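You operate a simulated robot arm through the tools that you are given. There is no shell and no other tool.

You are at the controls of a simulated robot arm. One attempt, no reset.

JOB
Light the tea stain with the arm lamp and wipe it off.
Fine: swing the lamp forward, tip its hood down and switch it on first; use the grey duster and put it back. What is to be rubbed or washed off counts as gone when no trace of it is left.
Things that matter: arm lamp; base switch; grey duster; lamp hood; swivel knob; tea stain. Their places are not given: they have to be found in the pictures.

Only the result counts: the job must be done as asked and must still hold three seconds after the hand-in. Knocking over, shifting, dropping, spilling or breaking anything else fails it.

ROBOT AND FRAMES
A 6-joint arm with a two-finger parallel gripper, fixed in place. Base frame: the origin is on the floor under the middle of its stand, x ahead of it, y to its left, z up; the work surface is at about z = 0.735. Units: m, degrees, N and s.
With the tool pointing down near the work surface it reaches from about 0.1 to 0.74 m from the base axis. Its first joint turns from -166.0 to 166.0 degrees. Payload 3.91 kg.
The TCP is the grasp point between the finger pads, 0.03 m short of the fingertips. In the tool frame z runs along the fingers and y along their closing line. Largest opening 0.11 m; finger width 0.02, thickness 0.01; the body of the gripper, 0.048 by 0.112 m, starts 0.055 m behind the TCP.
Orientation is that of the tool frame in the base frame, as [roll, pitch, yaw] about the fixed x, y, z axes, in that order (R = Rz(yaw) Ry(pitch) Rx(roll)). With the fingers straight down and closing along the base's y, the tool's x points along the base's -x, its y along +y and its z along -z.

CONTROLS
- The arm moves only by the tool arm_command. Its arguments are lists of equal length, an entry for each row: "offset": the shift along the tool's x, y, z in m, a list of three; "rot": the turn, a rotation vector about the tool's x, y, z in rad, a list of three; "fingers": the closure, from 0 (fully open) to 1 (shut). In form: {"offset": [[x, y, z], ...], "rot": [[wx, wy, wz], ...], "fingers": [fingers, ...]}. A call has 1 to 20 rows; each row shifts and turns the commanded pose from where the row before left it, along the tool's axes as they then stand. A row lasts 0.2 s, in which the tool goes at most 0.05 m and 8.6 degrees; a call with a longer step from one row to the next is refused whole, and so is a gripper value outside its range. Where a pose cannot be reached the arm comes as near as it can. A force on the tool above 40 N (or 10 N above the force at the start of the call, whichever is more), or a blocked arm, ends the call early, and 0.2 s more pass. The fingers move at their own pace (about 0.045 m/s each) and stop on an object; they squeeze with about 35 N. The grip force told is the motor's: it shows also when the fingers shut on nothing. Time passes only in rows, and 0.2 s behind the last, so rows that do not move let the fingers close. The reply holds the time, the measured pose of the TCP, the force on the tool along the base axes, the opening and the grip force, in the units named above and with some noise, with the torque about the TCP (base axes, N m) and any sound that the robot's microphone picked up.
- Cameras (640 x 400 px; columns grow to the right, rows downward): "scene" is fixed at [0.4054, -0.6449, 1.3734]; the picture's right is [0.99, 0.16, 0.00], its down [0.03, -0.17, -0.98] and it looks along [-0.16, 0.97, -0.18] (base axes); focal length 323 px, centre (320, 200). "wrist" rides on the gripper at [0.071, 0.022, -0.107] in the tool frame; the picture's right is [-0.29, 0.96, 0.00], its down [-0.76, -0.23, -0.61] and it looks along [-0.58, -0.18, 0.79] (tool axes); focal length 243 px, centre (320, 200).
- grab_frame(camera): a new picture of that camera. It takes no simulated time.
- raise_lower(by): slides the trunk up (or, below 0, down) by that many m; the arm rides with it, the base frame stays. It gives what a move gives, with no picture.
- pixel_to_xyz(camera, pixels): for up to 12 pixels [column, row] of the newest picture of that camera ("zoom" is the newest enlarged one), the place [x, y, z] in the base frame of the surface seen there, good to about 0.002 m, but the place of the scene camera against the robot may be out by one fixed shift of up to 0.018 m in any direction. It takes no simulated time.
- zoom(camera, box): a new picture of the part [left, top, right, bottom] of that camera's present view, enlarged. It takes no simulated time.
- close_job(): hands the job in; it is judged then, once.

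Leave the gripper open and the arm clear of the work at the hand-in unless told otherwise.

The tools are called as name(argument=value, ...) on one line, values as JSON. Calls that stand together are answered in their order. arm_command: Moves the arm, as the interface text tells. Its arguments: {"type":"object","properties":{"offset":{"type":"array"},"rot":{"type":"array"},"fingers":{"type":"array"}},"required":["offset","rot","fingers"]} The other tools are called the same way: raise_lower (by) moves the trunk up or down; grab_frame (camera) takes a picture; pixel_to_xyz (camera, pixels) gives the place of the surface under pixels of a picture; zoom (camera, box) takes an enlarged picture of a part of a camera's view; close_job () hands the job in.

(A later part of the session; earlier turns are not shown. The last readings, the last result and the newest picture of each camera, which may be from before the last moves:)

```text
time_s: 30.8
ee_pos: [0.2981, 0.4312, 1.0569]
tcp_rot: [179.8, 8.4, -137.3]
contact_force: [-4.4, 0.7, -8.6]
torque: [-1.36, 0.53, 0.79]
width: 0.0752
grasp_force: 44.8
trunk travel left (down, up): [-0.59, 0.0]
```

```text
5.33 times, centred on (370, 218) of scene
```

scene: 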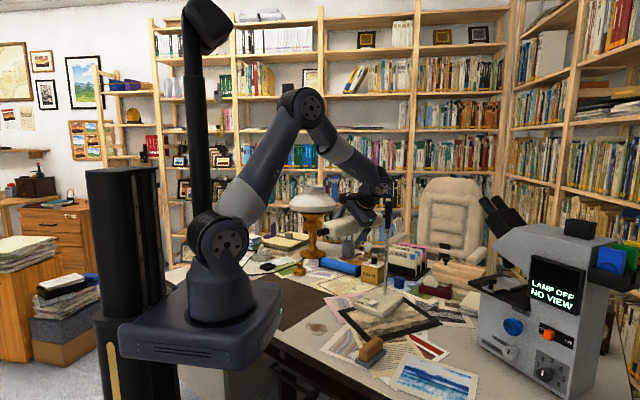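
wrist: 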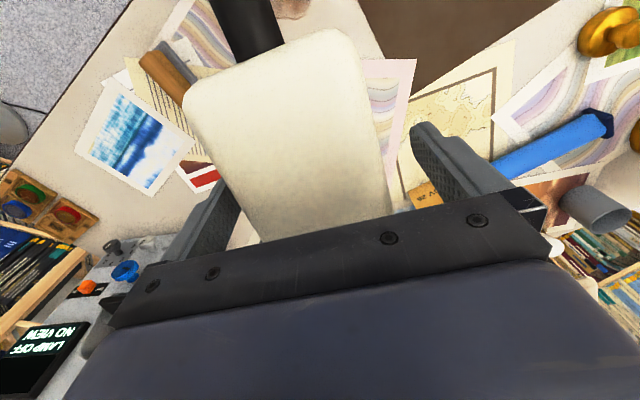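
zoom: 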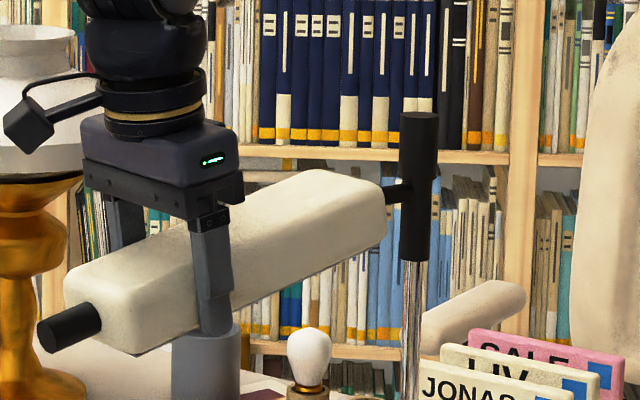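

The hood is tipping, with about 9 N on the tool. I'll check the hood's actual slope before going on.

grab_frame(camera="wrist")

pixel_to_xyz(camera="wrist", pixels=[[210, 100], [260, 80], [330, 60], [360, 100], [370, 160], [260, 200], [310, 190], [375, 190], [230, 150], [300, 130], [300, 90], [310, 215]])

zoom(camera="scene", box=[310, 190, 406, 250])

pixel_to_xyz(camera="zoom", pixels=[[370, 130], [440, 130], [470, 133], [500, 100], [500, 180], [400, 190], [340, 230], [60, 310], [100, 330], [420, 160], [330, 160], [480, 150]])

```text
taken
```

wrist: 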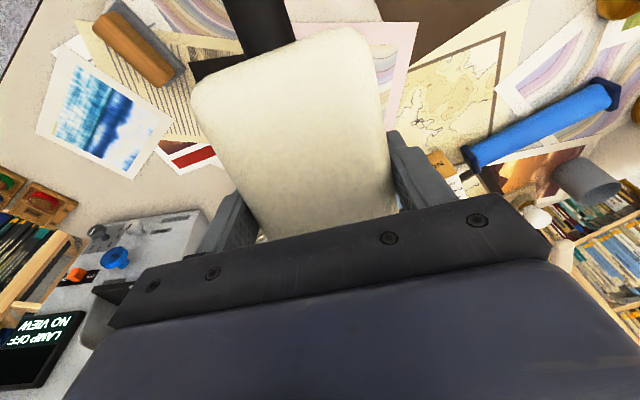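

```text
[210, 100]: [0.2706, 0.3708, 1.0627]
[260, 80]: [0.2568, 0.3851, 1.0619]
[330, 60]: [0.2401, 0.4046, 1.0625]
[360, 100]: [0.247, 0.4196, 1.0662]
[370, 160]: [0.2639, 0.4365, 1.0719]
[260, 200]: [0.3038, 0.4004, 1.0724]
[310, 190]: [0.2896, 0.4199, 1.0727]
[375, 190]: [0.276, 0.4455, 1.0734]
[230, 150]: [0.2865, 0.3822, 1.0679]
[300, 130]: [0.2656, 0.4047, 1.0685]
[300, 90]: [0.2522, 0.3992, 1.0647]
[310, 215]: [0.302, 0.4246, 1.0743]
```

```text
6.67 times, centred on (358, 220) of scene
```

zoom: 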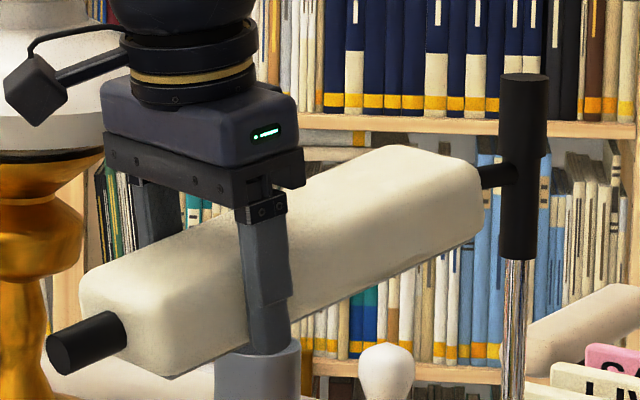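

```text
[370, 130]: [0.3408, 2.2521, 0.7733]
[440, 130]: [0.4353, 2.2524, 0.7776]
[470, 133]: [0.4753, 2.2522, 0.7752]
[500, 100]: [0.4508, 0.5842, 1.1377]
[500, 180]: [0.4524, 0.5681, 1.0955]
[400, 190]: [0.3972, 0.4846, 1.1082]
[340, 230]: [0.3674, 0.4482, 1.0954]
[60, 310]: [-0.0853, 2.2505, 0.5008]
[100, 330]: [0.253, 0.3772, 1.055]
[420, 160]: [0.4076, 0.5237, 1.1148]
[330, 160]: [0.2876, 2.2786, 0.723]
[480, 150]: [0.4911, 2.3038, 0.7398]
```

The hood's slope is now about 9–10 degrees, and the readings fit a hinge at the post itself (lever of about 0.22 m). I'll correct the arc radius and continue tipping.

arm_command(offset=[[-0.0003, 0, 0.0117], [-0.0003, 0, 0.0117], [-0.0003, 0, 0.0117]], rot=[[0, -0.01, 0], [0, -0.0524, 0], [0, -0.0524, 0]], fingers=[0.8, 0.8, 0.8])

grab_frame(camera="wrist")

zoom(camera="scene", box=[310, 190, 406, 250])

```text
time_s: 31.7
ee_pos: [0.3028, 0.4338, 1.0308]
tcp_rot: [179.4, 15.7, -137.5]
contact_force: [-13.1, -11.8, 26.0]
torque: [-0.72, 0.07, 0.26]
width: 0.075
grasp_force: 45.0
trunk travel left (down, up): [-0.59, 0.0]
stopped in row 3: the force on the tool passed its limit at 43 N (the readings are from after the stop); the commanded pose is now the measured one
```

```text
taken
```

wrist: 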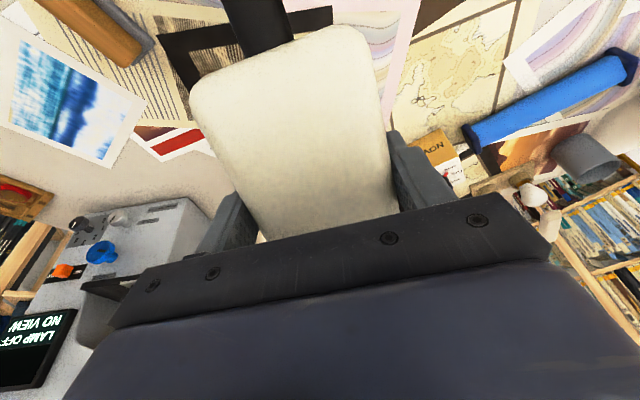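

```text
6.67 times, centred on (358, 220) of scene
```

zoom: 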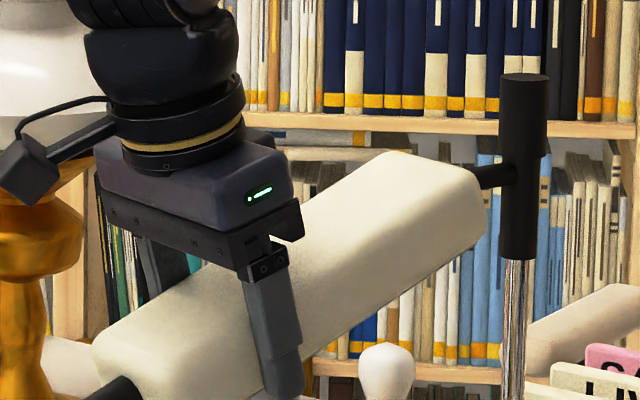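

The force rose to 43 N and the move stopped, so the hood may be at its lower stop, or I may be off the arc. I'll open the fingers to relieve the force and then measure the hood.

arm_command(offset=[[0, 0, 0], [0, 0, 0], [0, 0, 0], [0, 0, 0]], rot=[[0, 0, 0], [0, 0, 0], [0, 0, 0], [0, 0, 0]], fingers=[0.2, 0.1, 0, 0])

grab_frame(camera="wrist")

pixel_to_xyz(camera="wrist", pixels=[[210, 100], [260, 80], [330, 60], [360, 100], [370, 160], [260, 200], [310, 190], [375, 190], [230, 150], [300, 130], [300, 90], [310, 215]])

zoom(camera="scene", box=[310, 190, 406, 250])

```text
time_s: 32.7
ee_pos: [0.3054, 0.4364, 1.0266]
tcp_rot: [179.6, 15.5, -137.5]
contact_force: [0.2, 0.1, -0.1]
torque: [0.04, 0.0, 0.0]
width: 0.1101
grasp_force: 0.0
trunk travel left (down, up): [-0.59, 0.0]
```

```text
taken
```

wrist: 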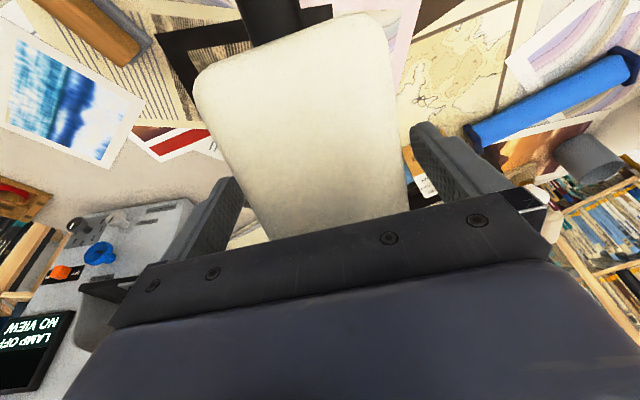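

```text
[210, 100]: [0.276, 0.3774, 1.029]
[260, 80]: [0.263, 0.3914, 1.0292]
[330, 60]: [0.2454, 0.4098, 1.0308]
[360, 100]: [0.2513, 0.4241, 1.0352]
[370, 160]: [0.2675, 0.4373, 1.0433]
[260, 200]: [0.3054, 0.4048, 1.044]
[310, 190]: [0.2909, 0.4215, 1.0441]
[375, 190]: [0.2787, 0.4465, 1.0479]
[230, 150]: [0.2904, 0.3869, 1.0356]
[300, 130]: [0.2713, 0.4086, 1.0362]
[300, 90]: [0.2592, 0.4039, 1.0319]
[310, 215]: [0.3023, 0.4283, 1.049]
```

```text
6.67 times, centred on (358, 220) of scene
```

zoom: 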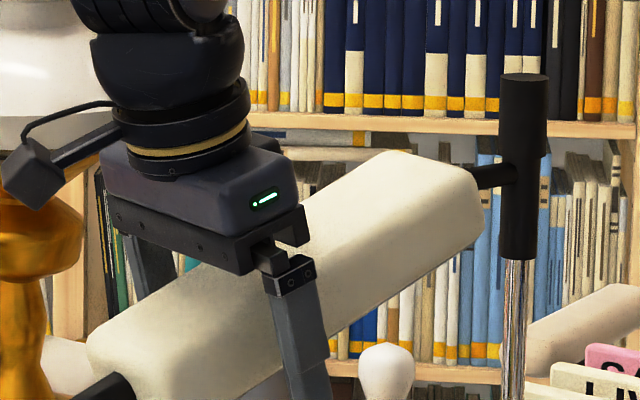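

The hood has settled at a slope of about 19 degrees, and it stays there. The force came from being off the arc. I'll press on with the palm on the hood's top, fingers open, which doesn't over-constrain it.

arm_command(offset=[[0, 0, 0.014], [0, 0, 0.014], [-0.0017, 0, 0.0101], [-0.0017, 0, 0.0101]], rot=[[0, 0, 0], [0, 0, 0], [0, -0.0524, 0], [0, -0.0524, 0]], fingers=[0, 0, 0, 0])

grab_frame(camera="wrist")

zoom(camera="scene", box=[310, 190, 406, 250])

```text
time_s: 33.6
ee_pos: [0.314, 0.4465, 0.9984]
tcp_rot: [179.3, 19.7, -137.6]
contact_force: [-11.1, -15.9, 21.4]
torque: [0.36, -1.26, -0.62]
width: 0.1101
grasp_force: 0.1
trunk travel left (down, up): [-0.59, 0.0]
stopped in row 4: the force on the tool passed its limit at 49 N (the readings are from after the stop); the commanded pose is now the measured one
```

```text
taken
```

wrist: 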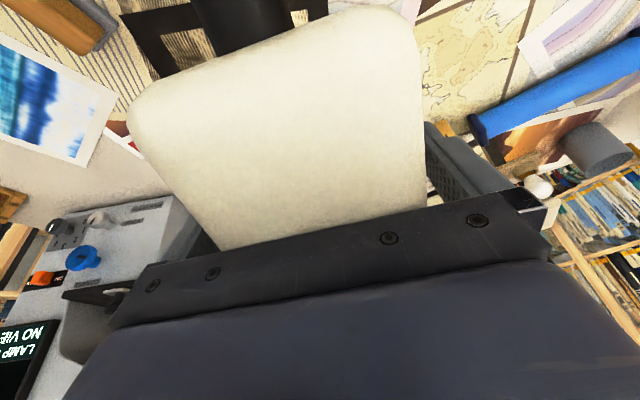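

```text
6.67 times, centred on (358, 220) of scene
```

zoom: 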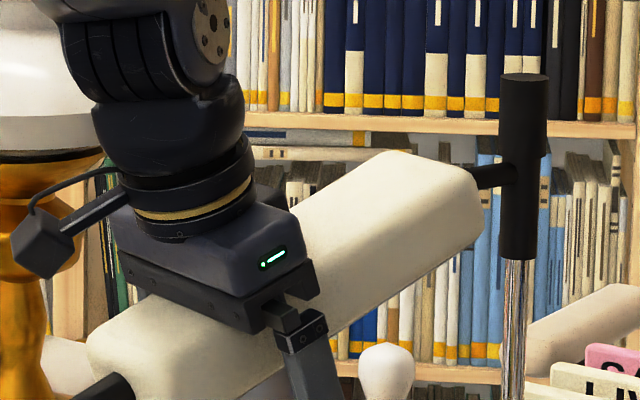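

The hood did not move under 49 N, so it is at its lower stop, at a tip of about 20 degrees. I'll back off along the tool axis and look at the lamp again.

arm_command(offset=[[0, 0, -0.02], [0, 0, -0.04], [0, 0, -0.04], [0, 0, -0.04], [0, 0, -0.04]], rot=[[0, 0, 0], [0, 0, 0], [0, 0, 0], [0, 0, 0], [0, 0, 0]], fingers=[0, 0, 0, 0, 0])

grab_frame(camera="wrist")

grab_frame(camera="scene")

zoom(camera="scene", box=[290, 180, 450, 280])

```text
time_s: 34.8
ee_pos: [0.2727, 0.4062, 1.1644]
tcp_rot: [179.3, 19.4, -137.6]
contact_force: [-0.4, 1.1, 0.2]
torque: [-0.03, -0.02, -0.02]
width: 0.1102
grasp_force: 0.0
trunk travel left (down, up): [-0.59, 0.0]
```

```text
taken
```

wrist: 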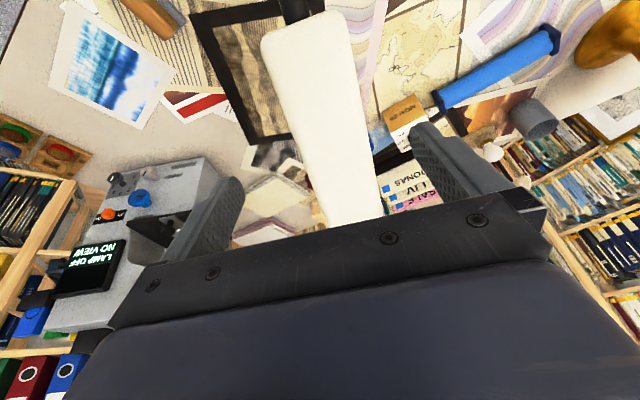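

```text
taken
```

scene: 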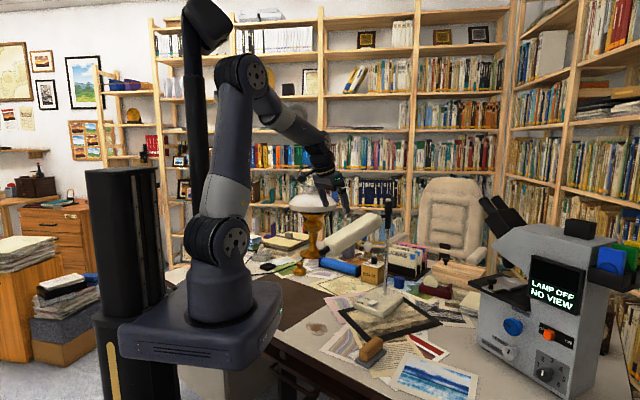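

```text
4.00 times, centred on (370, 230) of scene
```

zoom: 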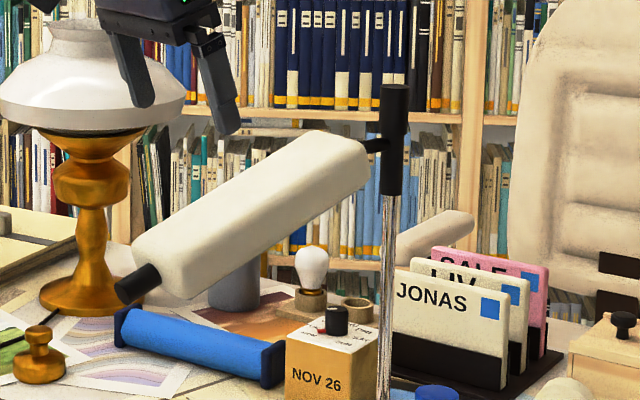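

The hood is swung and tipped and keeps its pose. I'll measure its ends and check that the lamp base hasn't moved.

pixel_to_xyz(camera="zoom", pixels=[[128, 288], [145, 275], [180, 270], [160, 235], [345, 145], [372, 148], [395, 100], [392, 180], [387, 250], [300, 190], [230, 230], [385, 350]])

pixel_to_xyz(camera="wrist", pixels=[[270, 45], [300, 40], [340, 25], [300, 120], [330, 120], [355, 120], [330, 200], [350, 200], [370, 200], [295, 10], [325, 80], [345, 160]])

zoom(camera="scene", box=[300, 270, 460, 370])

```text
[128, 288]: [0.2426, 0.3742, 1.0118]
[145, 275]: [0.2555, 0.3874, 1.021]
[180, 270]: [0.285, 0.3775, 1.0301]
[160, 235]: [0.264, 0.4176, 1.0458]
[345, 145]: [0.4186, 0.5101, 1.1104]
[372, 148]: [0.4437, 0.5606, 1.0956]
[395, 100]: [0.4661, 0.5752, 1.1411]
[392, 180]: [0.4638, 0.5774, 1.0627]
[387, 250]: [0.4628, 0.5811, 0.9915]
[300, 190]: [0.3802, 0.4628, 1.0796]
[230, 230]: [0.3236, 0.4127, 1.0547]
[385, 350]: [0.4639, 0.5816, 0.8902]
```

```text
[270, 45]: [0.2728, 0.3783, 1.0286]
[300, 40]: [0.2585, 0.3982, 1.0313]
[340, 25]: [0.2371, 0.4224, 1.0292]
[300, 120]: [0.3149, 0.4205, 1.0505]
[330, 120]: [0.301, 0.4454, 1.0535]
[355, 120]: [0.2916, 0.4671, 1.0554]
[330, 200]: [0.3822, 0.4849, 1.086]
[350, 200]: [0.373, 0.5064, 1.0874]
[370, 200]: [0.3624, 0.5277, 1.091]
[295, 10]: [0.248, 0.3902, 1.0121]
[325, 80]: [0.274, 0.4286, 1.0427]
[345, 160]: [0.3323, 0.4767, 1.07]
```

```text
4.00 times, centred on (380, 320) of scene
```

zoom: 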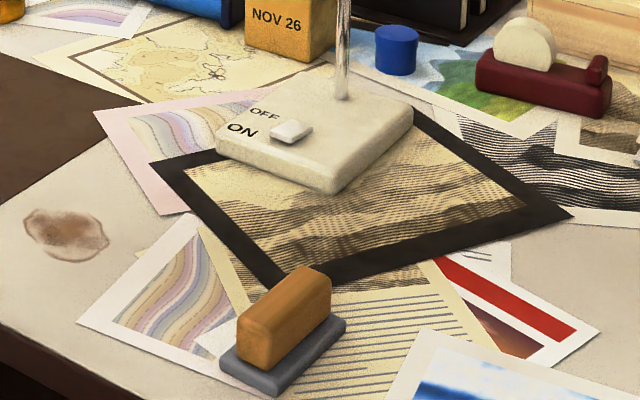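

The hood's pitch is 19.6 degrees, its azimuth about 223.4, and the post hasn't moved. I'll measure the lamp base and rocker in this zoom, so I know which way "forward" is and which end is ON.

zoom(camera="scene", box=[345, 280, 409, 320])

pixel_to_xyz(camera="zoom", pixels=[[95, 200], [95, 240], [300, 330], [420, 200], [280, 270], [230, 225], [215, 190], [190, 210], [240, 185], [260, 195], [210, 225], [390, 140]])

```text
10.00 times, centred on (377, 300) of scene
```

zoom: 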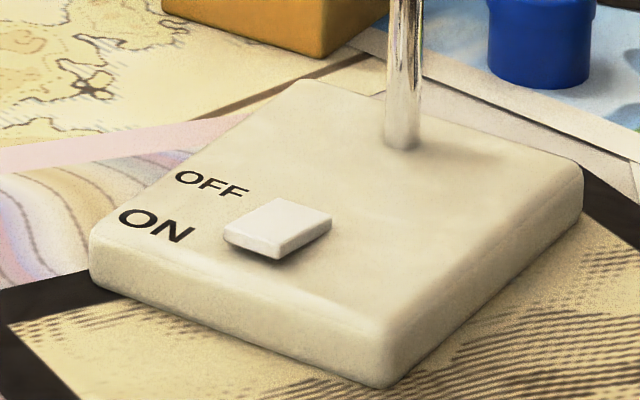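

```text
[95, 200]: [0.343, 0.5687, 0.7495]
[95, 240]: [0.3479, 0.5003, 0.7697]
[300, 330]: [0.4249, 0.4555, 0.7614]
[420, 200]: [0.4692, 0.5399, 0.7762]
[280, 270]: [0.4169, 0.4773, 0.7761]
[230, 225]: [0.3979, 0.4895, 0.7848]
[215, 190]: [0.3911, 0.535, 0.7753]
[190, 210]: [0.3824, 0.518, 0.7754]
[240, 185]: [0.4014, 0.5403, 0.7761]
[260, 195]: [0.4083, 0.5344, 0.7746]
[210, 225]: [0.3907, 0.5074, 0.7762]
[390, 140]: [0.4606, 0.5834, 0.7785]
```

The rocker's ON end, nearest us, stands up, and its OFF end is down. I'll get the base corners and the rocker's ends.

pixel_to_xyz(camera="zoom", pixels=[[110, 225], [380, 312], [565, 165], [305, 90], [235, 235], [255, 230], [275, 235], [280, 215], [300, 205], [320, 220], [285, 202], [300, 240]])

```text
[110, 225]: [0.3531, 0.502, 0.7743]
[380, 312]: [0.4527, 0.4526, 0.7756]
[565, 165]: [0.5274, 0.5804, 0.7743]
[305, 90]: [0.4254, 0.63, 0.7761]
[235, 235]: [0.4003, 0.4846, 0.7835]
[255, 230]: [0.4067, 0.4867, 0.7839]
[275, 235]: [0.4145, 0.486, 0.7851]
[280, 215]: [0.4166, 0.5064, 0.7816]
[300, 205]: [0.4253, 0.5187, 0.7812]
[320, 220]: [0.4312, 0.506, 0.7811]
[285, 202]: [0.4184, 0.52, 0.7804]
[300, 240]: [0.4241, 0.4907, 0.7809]
```

The base's forward axis is azimuth 240, and the rocker's ON end is at about (0.402, 0.482, 0.773), partly under the hood. So I'll approach it from the right with a tilted tool. First I'll undo the pitch, close the fingers, and move right and clear of the lamp at this height.

arm_command(offset=[[0, 0, 0], [0, 0, 0], [0, 0, 0], [0, 0, 0], [-0.01255, -0.03727, 0], [-0.01255, -0.03727, 0], [-0.01255, -0.03727, 0], [-0.01255, -0.03727, 0], [-0.01255, -0.03727, 0], [-0.01255, -0.03727, 0]], rot=[[0, 0.085, 0], [0, 0.085, 0], [0, 0.085, 0], [0, 0.085, 0.216], [0, 0, 0], [0, 0, 0], [0, 0, 0], [0, 0, 0], [0, 0, 0], [0, 0, 0]], fingers=[0, 0, 0, 0, 0, 0, 0.3, 0.6, 1, 1])

```text
refused: row 4 steps farther than a row can; nothing moved
```

That row turned too far in one step, so I'll split the yaw over separate rows.

arm_command(offset=[[0, 0, 0], [0, 0, 0], [0, 0, 0], [0, 0, 0], [0, 0, 0], [0, 0, 0], [-0.01255, -0.03727, 0], [-0.01255, -0.03727, 0], [-0.01255, -0.03727, 0], [-0.01255, -0.03727, 0], [-0.01255, -0.03727, 0], [-0.01255, -0.03727, 0]], rot=[[0, 0.085, 0], [0, 0.085, 0], [0, 0.085, 0], [0, 0.085, 0], [0, 0, 0.108], [0, 0, 0.108], [0, 0, 0], [0, 0, 0], [0, 0, 0], [0, 0, 0], [0, 0, 0], [0, 0, 0]], fingers=[0, 0, 0, 0, 0, 0, 0, 0, 0.3, 0.6, 1, 1])

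grab_frame(camera="scene")

```text
time_s: 37.4
ee_pos: [0.4509, 0.2525, 1.1619]
tcp_rot: [179.4, -0.2, -149.7]
contact_force: [-0.1, 0.3, 0.2]
torque: [-0.01, -0.02, 0.02]
width: 0.0235
grasp_force: 0.1
trunk travel left (down, up): [-0.59, 0.0]
```

```text
taken
```

scene: 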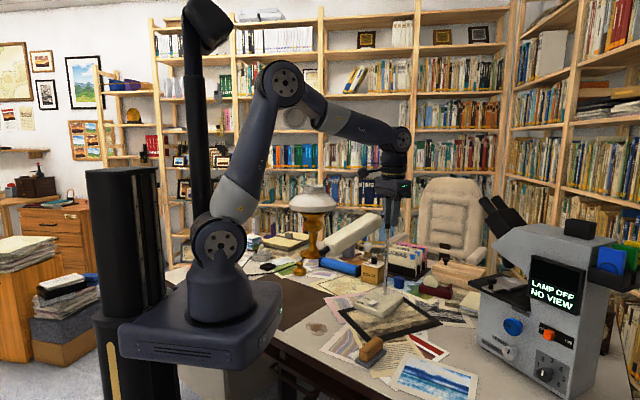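

Now I'll tilt the tool 40 degrees and descend to a standoff to the right of the rocker, below the hood.

arm_command(offset=[[0, 0, 0], [0, 0, 0], [0, 0, 0], [0, 0, 0], [0, 0, 0], [-0.0091, -0.0097, 0.0362], [-0.0091, -0.0097, 0.0362], [-0.0091, -0.0097, 0.0362], [-0.0091, -0.0097, 0.0362], [-0.0091, -0.0097, 0.0362], [-0.0091, -0.0097, 0.0362], [-0.0091, -0.0097, 0.0362], [-0.0091, -0.0097, 0.0362]], rot=[[-0.14, 0, 0], [-0.14, 0, 0], [-0.14, 0, 0], [-0.14, 0, 0], [-0.138, 0, 0], [0, 0, 0], [0, 0, 0], [0, 0, 0], [0, 0, 0], [0, 0, 0], [0, 0, 0], [0, 0, 0], [0, 0, 0]], fingers=[1, 1, 1, 1, 1, 1, 1, 1, 1, 1, 1, 1, 1])

grab_frame(camera="wrist")

grab_frame(camera="scene")

```text
time_s: 40.2
ee_pos: [0.4504, 0.3996, 0.8913]
tcp_rot: [139.4, -0.2, -149.8]
contact_force: [-0.1, 0.4, 0.2]
torque: [0.02, 0.0, 0.0]
width: 0.0
grasp_force: 35.1
trunk travel left (down, up): [-0.59, 0.0]
```

```text
taken
```

wrist: 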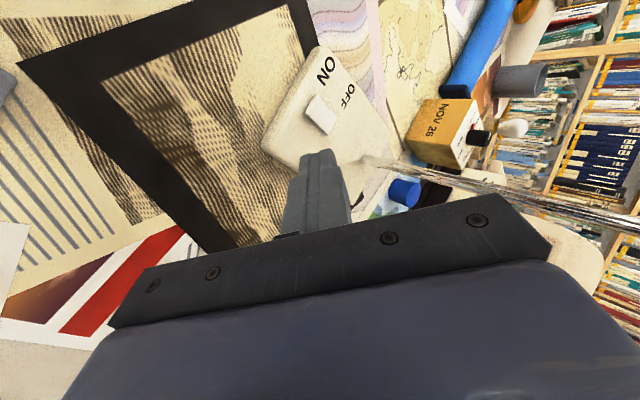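

```text
taken
```

scene: 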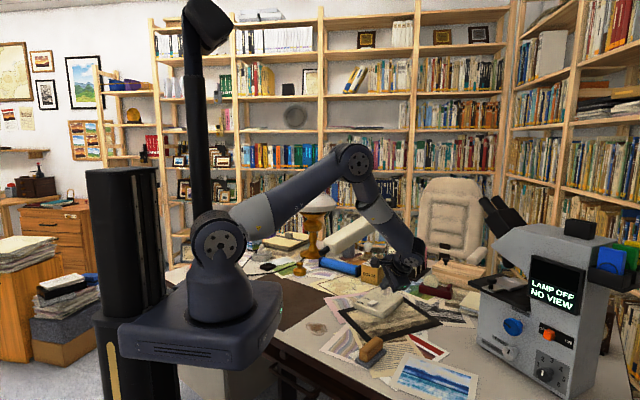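

The rocker is visible in the wrist view at (320, 113). I'll zoom in and measure it.

zoom(camera="wrist", box=[240, 40, 400, 140])

pixel_to_xyz(camera="zoom", pixels=[[265, 285], [290, 260], [310, 240], [325, 290], [345, 315], [370, 350], [390, 325], [320, 250], [300, 300], [340, 345], [355, 290], [250, 260]])

```text
4.00 times, centred on (320, 90) of wrist
```

zoom: 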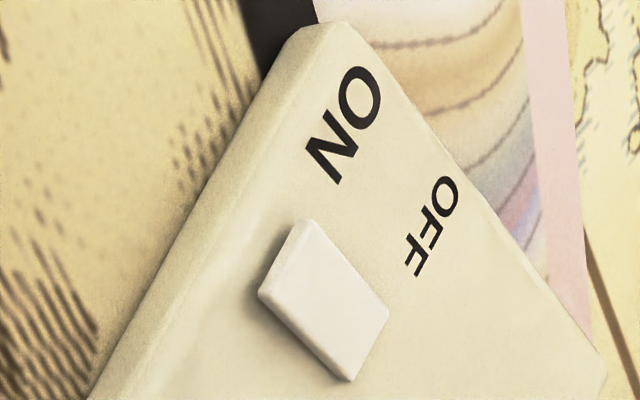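

```text
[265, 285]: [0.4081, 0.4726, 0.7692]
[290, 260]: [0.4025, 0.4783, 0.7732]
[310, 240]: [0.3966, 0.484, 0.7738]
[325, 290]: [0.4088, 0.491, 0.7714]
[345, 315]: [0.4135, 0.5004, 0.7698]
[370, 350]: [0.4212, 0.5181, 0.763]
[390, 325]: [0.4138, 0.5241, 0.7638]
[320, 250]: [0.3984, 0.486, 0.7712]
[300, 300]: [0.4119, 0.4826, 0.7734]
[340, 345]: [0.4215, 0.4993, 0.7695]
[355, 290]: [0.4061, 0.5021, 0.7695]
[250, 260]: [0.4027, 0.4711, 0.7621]
```

The ON end of the rocker is at about (0.4045, 0.481, 0.7735). I'll move the closed fingertips to 1.5 cm above it and check.

arm_command(offset=[[-0.0006, 0.0055, 0.0363], [-0.0006, 0.0055, 0.0363], [-0.0006, 0.0055, 0.0363]], rot=[[0, 0, 0], [0, 0, 0], [0, 0, 0]], fingers=[1, 1, 1])

zoom(camera="wrist", box=[240, 60, 400, 160])

zoom(camera="scene", box=[335, 250, 431, 310])

```text
time_s: 41.0
ee_pos: [0.4085, 0.4743, 0.8185]
tcp_rot: [139.4, -0.2, -149.7]
contact_force: [0.3, 1.1, 0.7]
torque: [-0.01, -0.01, 0.01]
width: 0.0
grasp_force: 35.0
trunk travel left (down, up): [-0.59, 0.0]
```

```text
4.00 times, centred on (320, 110) of wrist
```

zoom: 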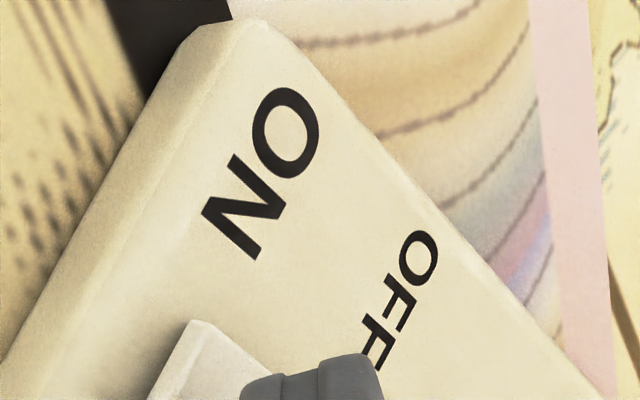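

```text
6.67 times, centred on (383, 280) of scene
```

zoom: 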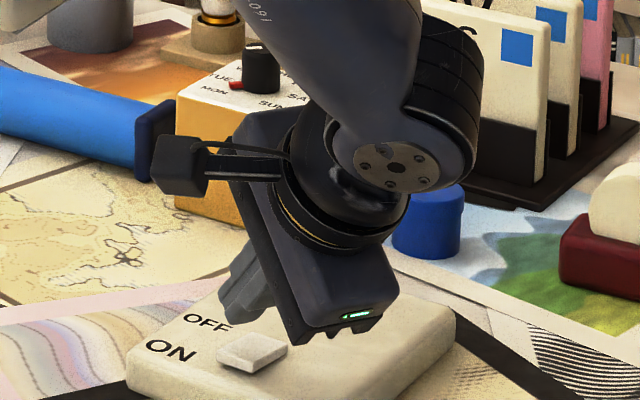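

By the numbers, the lower finger edge is over (0.403, 0.484), a couple of millimetres off the ON end. I'll correct that and press straight down in small steps.

arm_command(offset=[[-0.0003, -0.0023, -0.0019], [0, -0.0032, 0.0038], [0, -0.0032, 0.0038], [0, -0.0032, 0.0038]], rot=[[0, 0, 0], [0, 0, 0], [0, 0, 0], [0, 0, 0]], fingers=[1, 1, 1, 1])

zoom(camera="wrist", box=[240, 60, 400, 160])

zoom(camera="scene", box=[335, 250, 431, 310])

```text
time_s: 42.0
ee_pos: [0.4102, 0.4704, 0.8035]
tcp_rot: [139.3, -0.3, -149.7]
contact_force: [-0.3, 0.9, 0.5]
torque: [0.01, 0.02, 0.03]
width: 0.0
grasp_force: 35.0
trunk travel left (down, up): [-0.59, 0.0]
```

```text
4.00 times, centred on (320, 110) of wrist
```

zoom: 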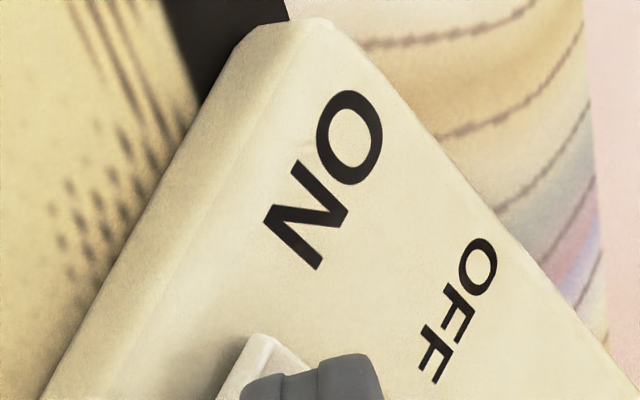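

```text
6.67 times, centred on (383, 280) of scene
```

zoom: 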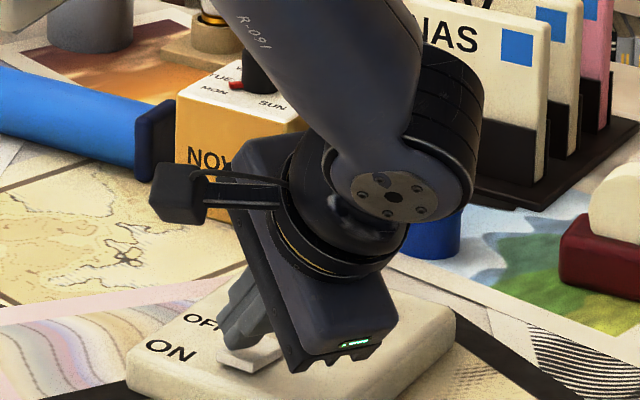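

The fingertips now sit right over the rocker's ON end. I'll press down in 3 mm steps.

arm_command(offset=[[0, -0.0019, 0.0023], [0, -0.0019, 0.0023]], rot=[[0, 0, 0], [0, 0, 0]], fingers=[1, 1])

zoom(camera="wrist", box=[240, 60, 400, 160])

grab_frame(camera="scene")

```text
time_s: 42.6
ee_pos: [0.4099, 0.4709, 0.7978]
tcp_rot: [139.4, -0.2, -149.8]
contact_force: [0.2, -0.5, -0.8]
torque: [0.02, -0.02, 0.02]
width: 0.0
grasp_force: 34.7
trunk travel left (down, up): [-0.59, 0.0]
```

```text
4.00 times, centred on (320, 110) of wrist
```

zoom: 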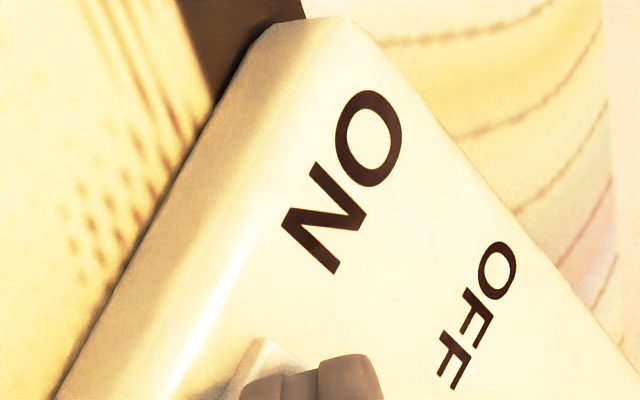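

```text
taken
```

scene: 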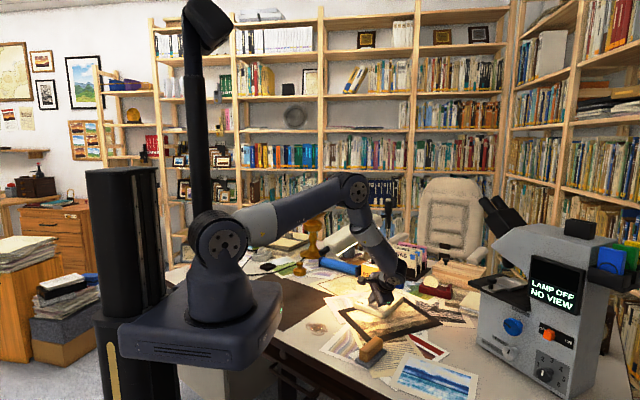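

The lamp is on: the desk around the base is now brightly lit. I'll back the fingers off and look at the light pool.

arm_command(offset=[[0, -0.0128, -0.0153], [0, 0, -0.04], [0, 0, -0.04], [0, 0, -0.04], [0, -0.03, -0.02], [0, -0.03, -0.02], [0, -0.03, -0.02]], rot=[[0, 0, 0], [0, 0, 0], [0, 0, 0], [0, 0, 0], [0, 0, 0], [0, 0, 0], [0, 0, 0]], fingers=[1, 1, 1, 1, 1, 1, 1])

grab_frame(camera="scene")

grab_frame(camera="wrist")

zoom(camera="scene", box=[260, 180, 500, 330])

zoom(camera="scene", box=[260, 250, 500, 400])

```text
time_s: 44.2
ee_pos: [0.5117, 0.293, 0.8819]
tcp_rot: [139.4, -0.2, -149.7]
contact_force: [0.4, -0.4, -0.9]
torque: [0.0, -0.01, 0.0]
width: 0.0
grasp_force: 35.1
trunk travel left (down, up): [-0.59, 0.0]
```

```text
taken
```

scene: 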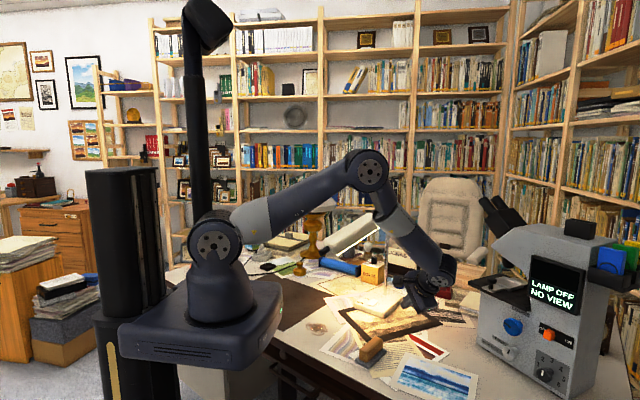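

```text
taken
```

wrist: 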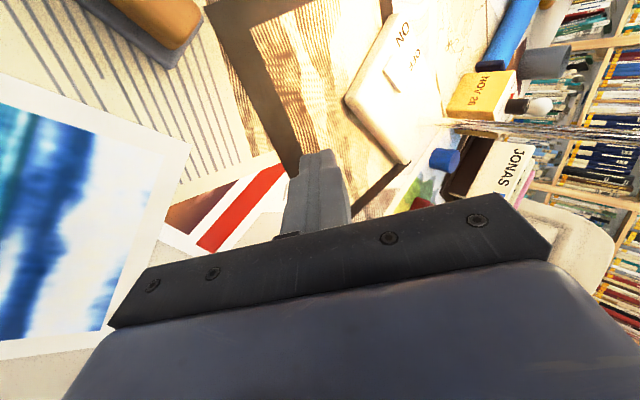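

```text
2.67 times, centred on (380, 255) of scene
```

zoom: 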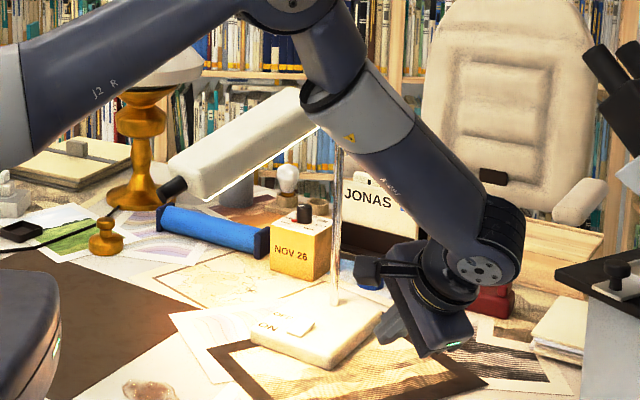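

```text
2.67 times, centred on (380, 325) of scene
```

zoom: 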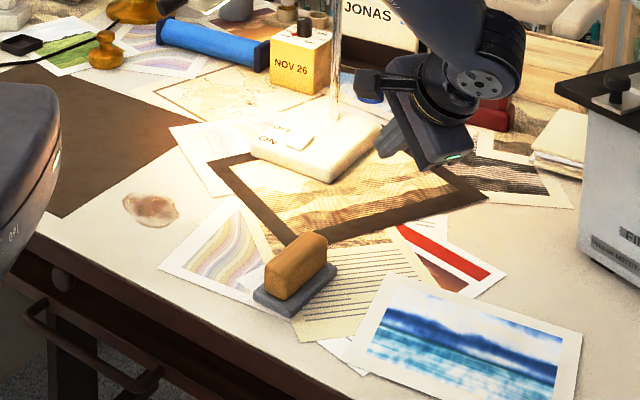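

The light pool covers the base and reaches the stain. The base's forward direction is azimuth 240, the stain's is 224 and the hood's is 223. I'll nudge the hood about 9 degrees further forward so that it sits between the two. First I'll rise, level the tool and open over the hood.

arm_command(offset=[[0, 0.0257, -0.0306], [0, 0.0257, -0.0306], [0, 0.0257, -0.0306], [0, 0.0257, -0.0306], [0, 0.0257, -0.0306], [0, 0.0257, -0.0306], [0, 0.0257, -0.0306], [0, 0, 0], [0, 0, 0], [0, 0, 0], [0, 0, 0], [0, 0, 0], [0, 0, 0], [0, 0, 0]], rot=[[0, 0, 0], [0, 0, 0], [0, 0, 0], [0, 0, 0], [0, 0, 0], [0, 0, 0], [0, 0, 0], [0.14, 0, 0], [0.14, 0, 0], [0.14, 0, 0], [0.14, 0, 0], [0.142, 0, 0], [0, 0, -0.111], [0, 0, -0.111]], fingers=[1, 1, 1, 1, 1, 1, 1, 0.8, 0.6, 0.4, 0.2, 0, 0, 0])

arm_command(offset=[[0.0088, 0.0351, 0], [0.0088, 0.0351, 0], [0.0088, 0.0351, 0], [0.0088, 0.0351, 0], [0.0088, 0.0351, 0], [0.0088, 0.0351, 0], [0.0088, 0.0351, 0]], rot=[[0, 0, 0], [0, 0, 0], [0, 0, 0], [0, 0, 0], [0, 0, 0], [0, 0, 0], [0, 0, 0]], fingers=[0, 0, 0, 0, 0, 0, 0])

grab_frame(camera="wrist")

grab_frame(camera="scene")

```text
time_s: 47.2
ee_pos: [0.5144, 0.292, 1.1603]
tcp_rot: [179.5, -0.2, -136.9]
contact_force: [0.3, -0.1, 0.5]
torque: [-0.03, -0.01, 0.02]
width: 0.1101
grasp_force: 0.0
trunk travel left (down, up): [-0.59, 0.0]
```

```text
time_s: 48.8
ee_pos: [0.3015, 0.4297, 1.1628]
tcp_rot: [179.6, -0.1, -137.0]
contact_force: [-0.2, 0.8, 0.2]
torque: [-0.01, 0.04, -0.03]
width: 0.1101
grasp_force: 0.1
trunk travel left (down, up): [-0.59, 0.0]
```

```text
taken
```

wrist: 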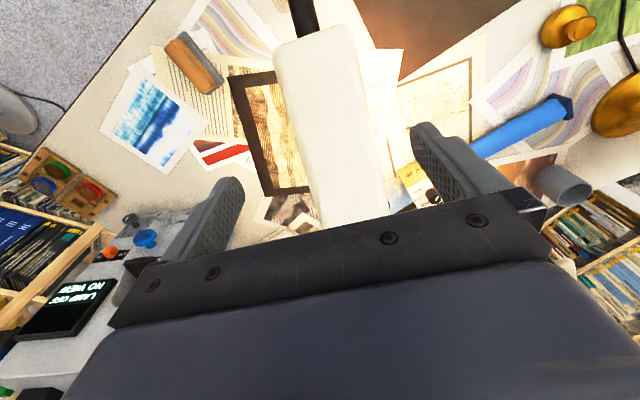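

```text
taken
```

scene: 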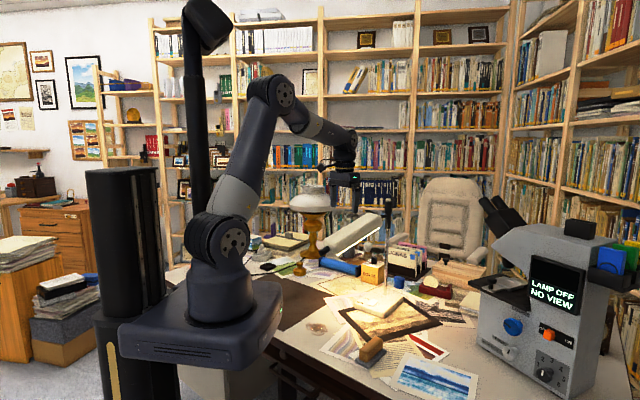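

The hood is centred between the open fingers. I'll descend 0.112 m to straddle it and swing on by about 13.6 degrees, of which about 4.6 degrees is slack.

arm_command(offset=[[0, 0, 0.0373], [0, 0, 0.0373], [0, 0, 0.0373]], rot=[[0, 0, 0], [0, 0, 0], [0, 0, 0]], fingers=[0, 0, 0])

arm_command(offset=[[-0.0004, -0.013, 0], [-0.0004, -0.013, 0], [-0.0004, -0.013, 0], [-0.0004, -0.013, 0]], rot=[[0, 0, -0.0593], [0, 0, -0.0593], [0, 0, -0.0593], [0, 0, -0.0593]], fingers=[0, 0, 0, 0])

grab_frame(camera="wrist")

```text
time_s: 49.6
ee_pos: [0.3009, 0.4291, 1.0506]
tcp_rot: [179.6, -0.2, -137.0]
contact_force: [-1.0, 0.1, 0.3]
torque: [-0.01, 0.01, -0.01]
width: 0.1102
grasp_force: 0.1
trunk travel left (down, up): [-0.59, 0.0]
```

```text
time_s: 50.6
ee_pos: [0.3416, 0.3937, 1.0498]
tcp_rot: [179.7, 0.0, -123.3]
contact_force: [-0.1, 0.5, 0.6]
torque: [-0.01, 0.0, -0.01]
width: 0.1102
grasp_force: 0.2
trunk travel left (down, up): [-0.59, 0.0]
```

```text
taken
```

wrist: 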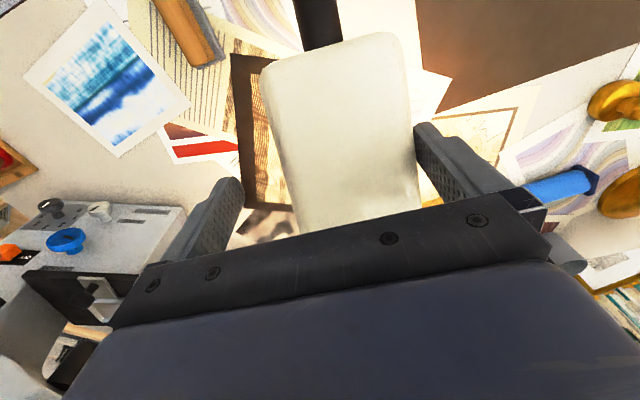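

The hood followed with almost no force. I'll centre the tool, rise clear and check the lamp.

arm_command(offset=[[0, 0.012, 0], [0, 0, -0.04], [0, 0, -0.04], [0, 0, -0.04]], rot=[[0, 0, 0], [0, 0, 0], [0, 0, 0], [0, 0, 0]], fingers=[0, 0, 0, 0])

grab_frame(camera="wrist")

pixel_to_xyz(camera="wrist", pixels=[[280, 60], [320, 60], [355, 60], [295, 140], [335, 140], [370, 140], [310, 210], [345, 205], [380, 205]])

grab_frame(camera="scene")

zoom(camera="scene", box=[260, 200, 500, 350])

```text
time_s: 51.6
ee_pos: [0.3336, 0.404, 1.1712]
tcp_rot: [179.6, -0.1, -123.4]
contact_force: [0.0, 0.2, 0.7]
torque: [0.02, 0.02, 0.01]
width: 0.1101
grasp_force: 0.1
trunk travel left (down, up): [-0.59, 0.0]
```

```text
taken
```

wrist: 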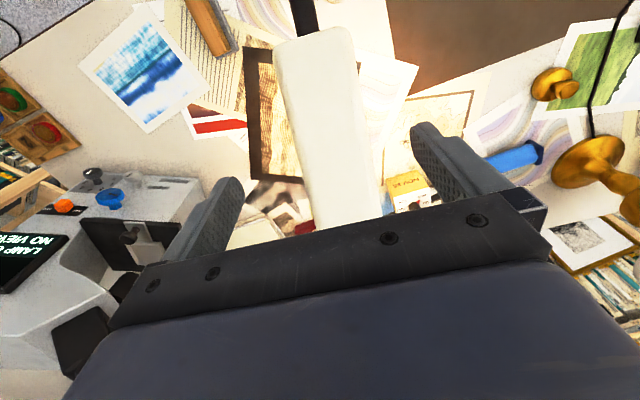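

```text
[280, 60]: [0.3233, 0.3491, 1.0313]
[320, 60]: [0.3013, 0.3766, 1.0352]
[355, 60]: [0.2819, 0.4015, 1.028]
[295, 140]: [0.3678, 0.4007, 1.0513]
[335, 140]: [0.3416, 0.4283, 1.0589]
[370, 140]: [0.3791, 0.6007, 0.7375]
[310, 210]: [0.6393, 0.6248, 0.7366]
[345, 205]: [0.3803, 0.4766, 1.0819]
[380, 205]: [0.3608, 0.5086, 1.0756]
```

```text
taken
```

scene: 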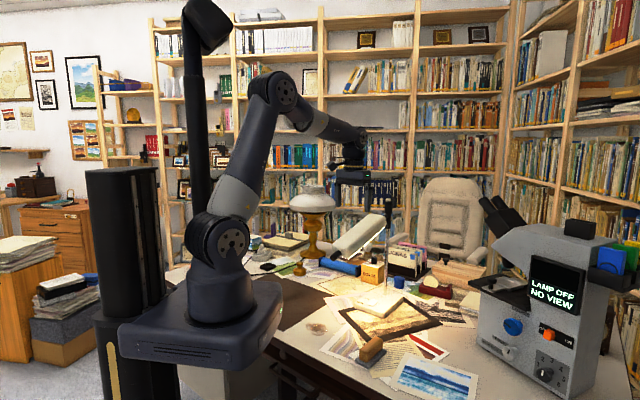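

```text
2.67 times, centred on (380, 275) of scene
```

zoom: 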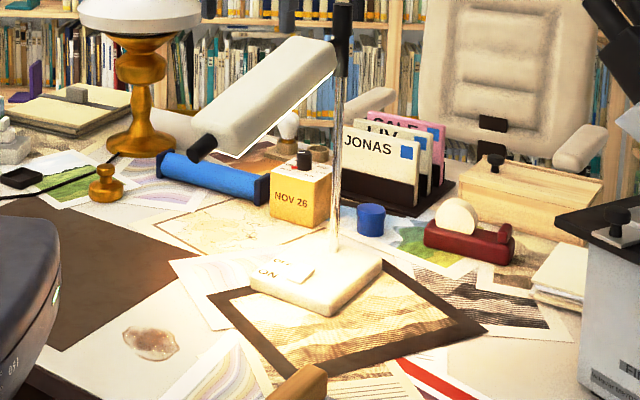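

The hood now points to azimuth 231.7 with a 20-degree tip, and the lamp is lit. I'll look closely at the stain and the duster.

zoom(camera="scene", box=[280, 295, 440, 395])

pixel_to_xyz(camera="zoom", pixels=[[320, 195], [375, 150], [410, 160], [350, 220], [412, 185], [322, 230], [300, 265], [375, 300], [465, 220], [400, 255], [330, 262], [380, 180]])

```text
4.00 times, centred on (360, 345) of scene
```

zoom: 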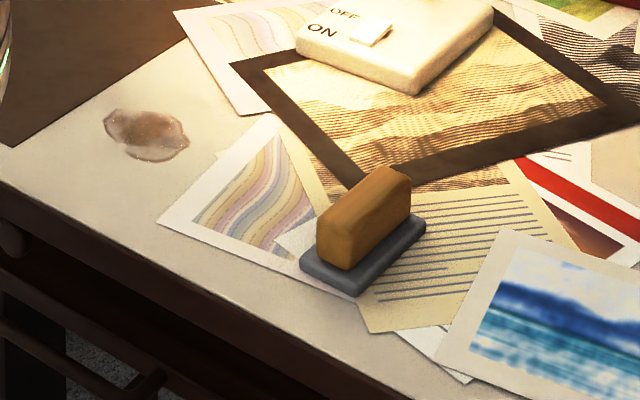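

```text
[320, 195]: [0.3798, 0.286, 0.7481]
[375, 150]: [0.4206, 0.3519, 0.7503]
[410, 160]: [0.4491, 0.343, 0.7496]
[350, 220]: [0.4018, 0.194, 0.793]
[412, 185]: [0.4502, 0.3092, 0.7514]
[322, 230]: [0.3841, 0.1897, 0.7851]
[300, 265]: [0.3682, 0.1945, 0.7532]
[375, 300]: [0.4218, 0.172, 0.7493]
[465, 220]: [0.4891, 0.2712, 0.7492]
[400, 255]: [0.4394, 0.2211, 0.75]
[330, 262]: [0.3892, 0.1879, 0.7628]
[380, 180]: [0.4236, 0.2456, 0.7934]
```

The stain shows up well in the lamp light. Next I'll go above the duster for an accurate measurement; my yaw of −123 nearly matches its long axis already.

arm_command(offset=[[0.0212, -0.0304, 0], [0.0212, -0.0304, 0], [0.0212, -0.0304, 0], [0.0212, -0.0304, 0], [0.0212, -0.0304, 0], [0, 0, 0.044], [0, 0, 0.044], [0, 0, 0.044], [0, 0, 0.044]], rot=[[0, 0, 0], [0, 0, 0], [0, 0, 0], [0, 0, 0], [0, 0, 0], [0, 0, 0], [0, 0, 0], [0, 0, 0], [0, 0, 0]], fingers=[0, 0, 0, 0, 0, 0, 0, 0, 0])

grab_frame(camera="wrist")

grab_frame(camera="scene")

```text
time_s: 53.6
ee_pos: [0.3983, 0.2316, 0.993]
tcp_rot: [179.7, 0.0, -123.4]
contact_force: [0.3, -0.1, 0.8]
torque: [-0.03, 0.01, 0.05]
width: 0.1101
grasp_force: 0.0
trunk travel left (down, up): [-0.59, 0.0]
```

```text
taken
```

wrist: 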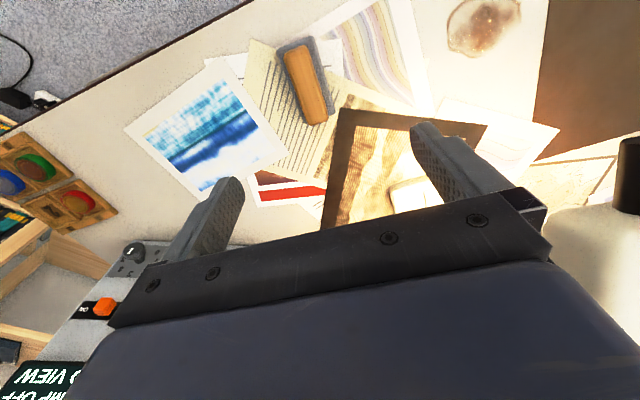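

```text
taken
```

scene: 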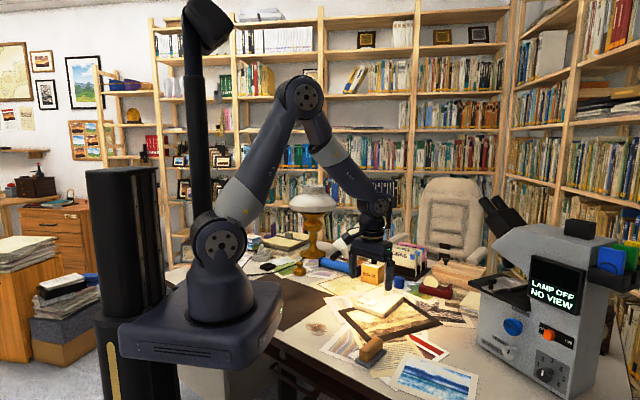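

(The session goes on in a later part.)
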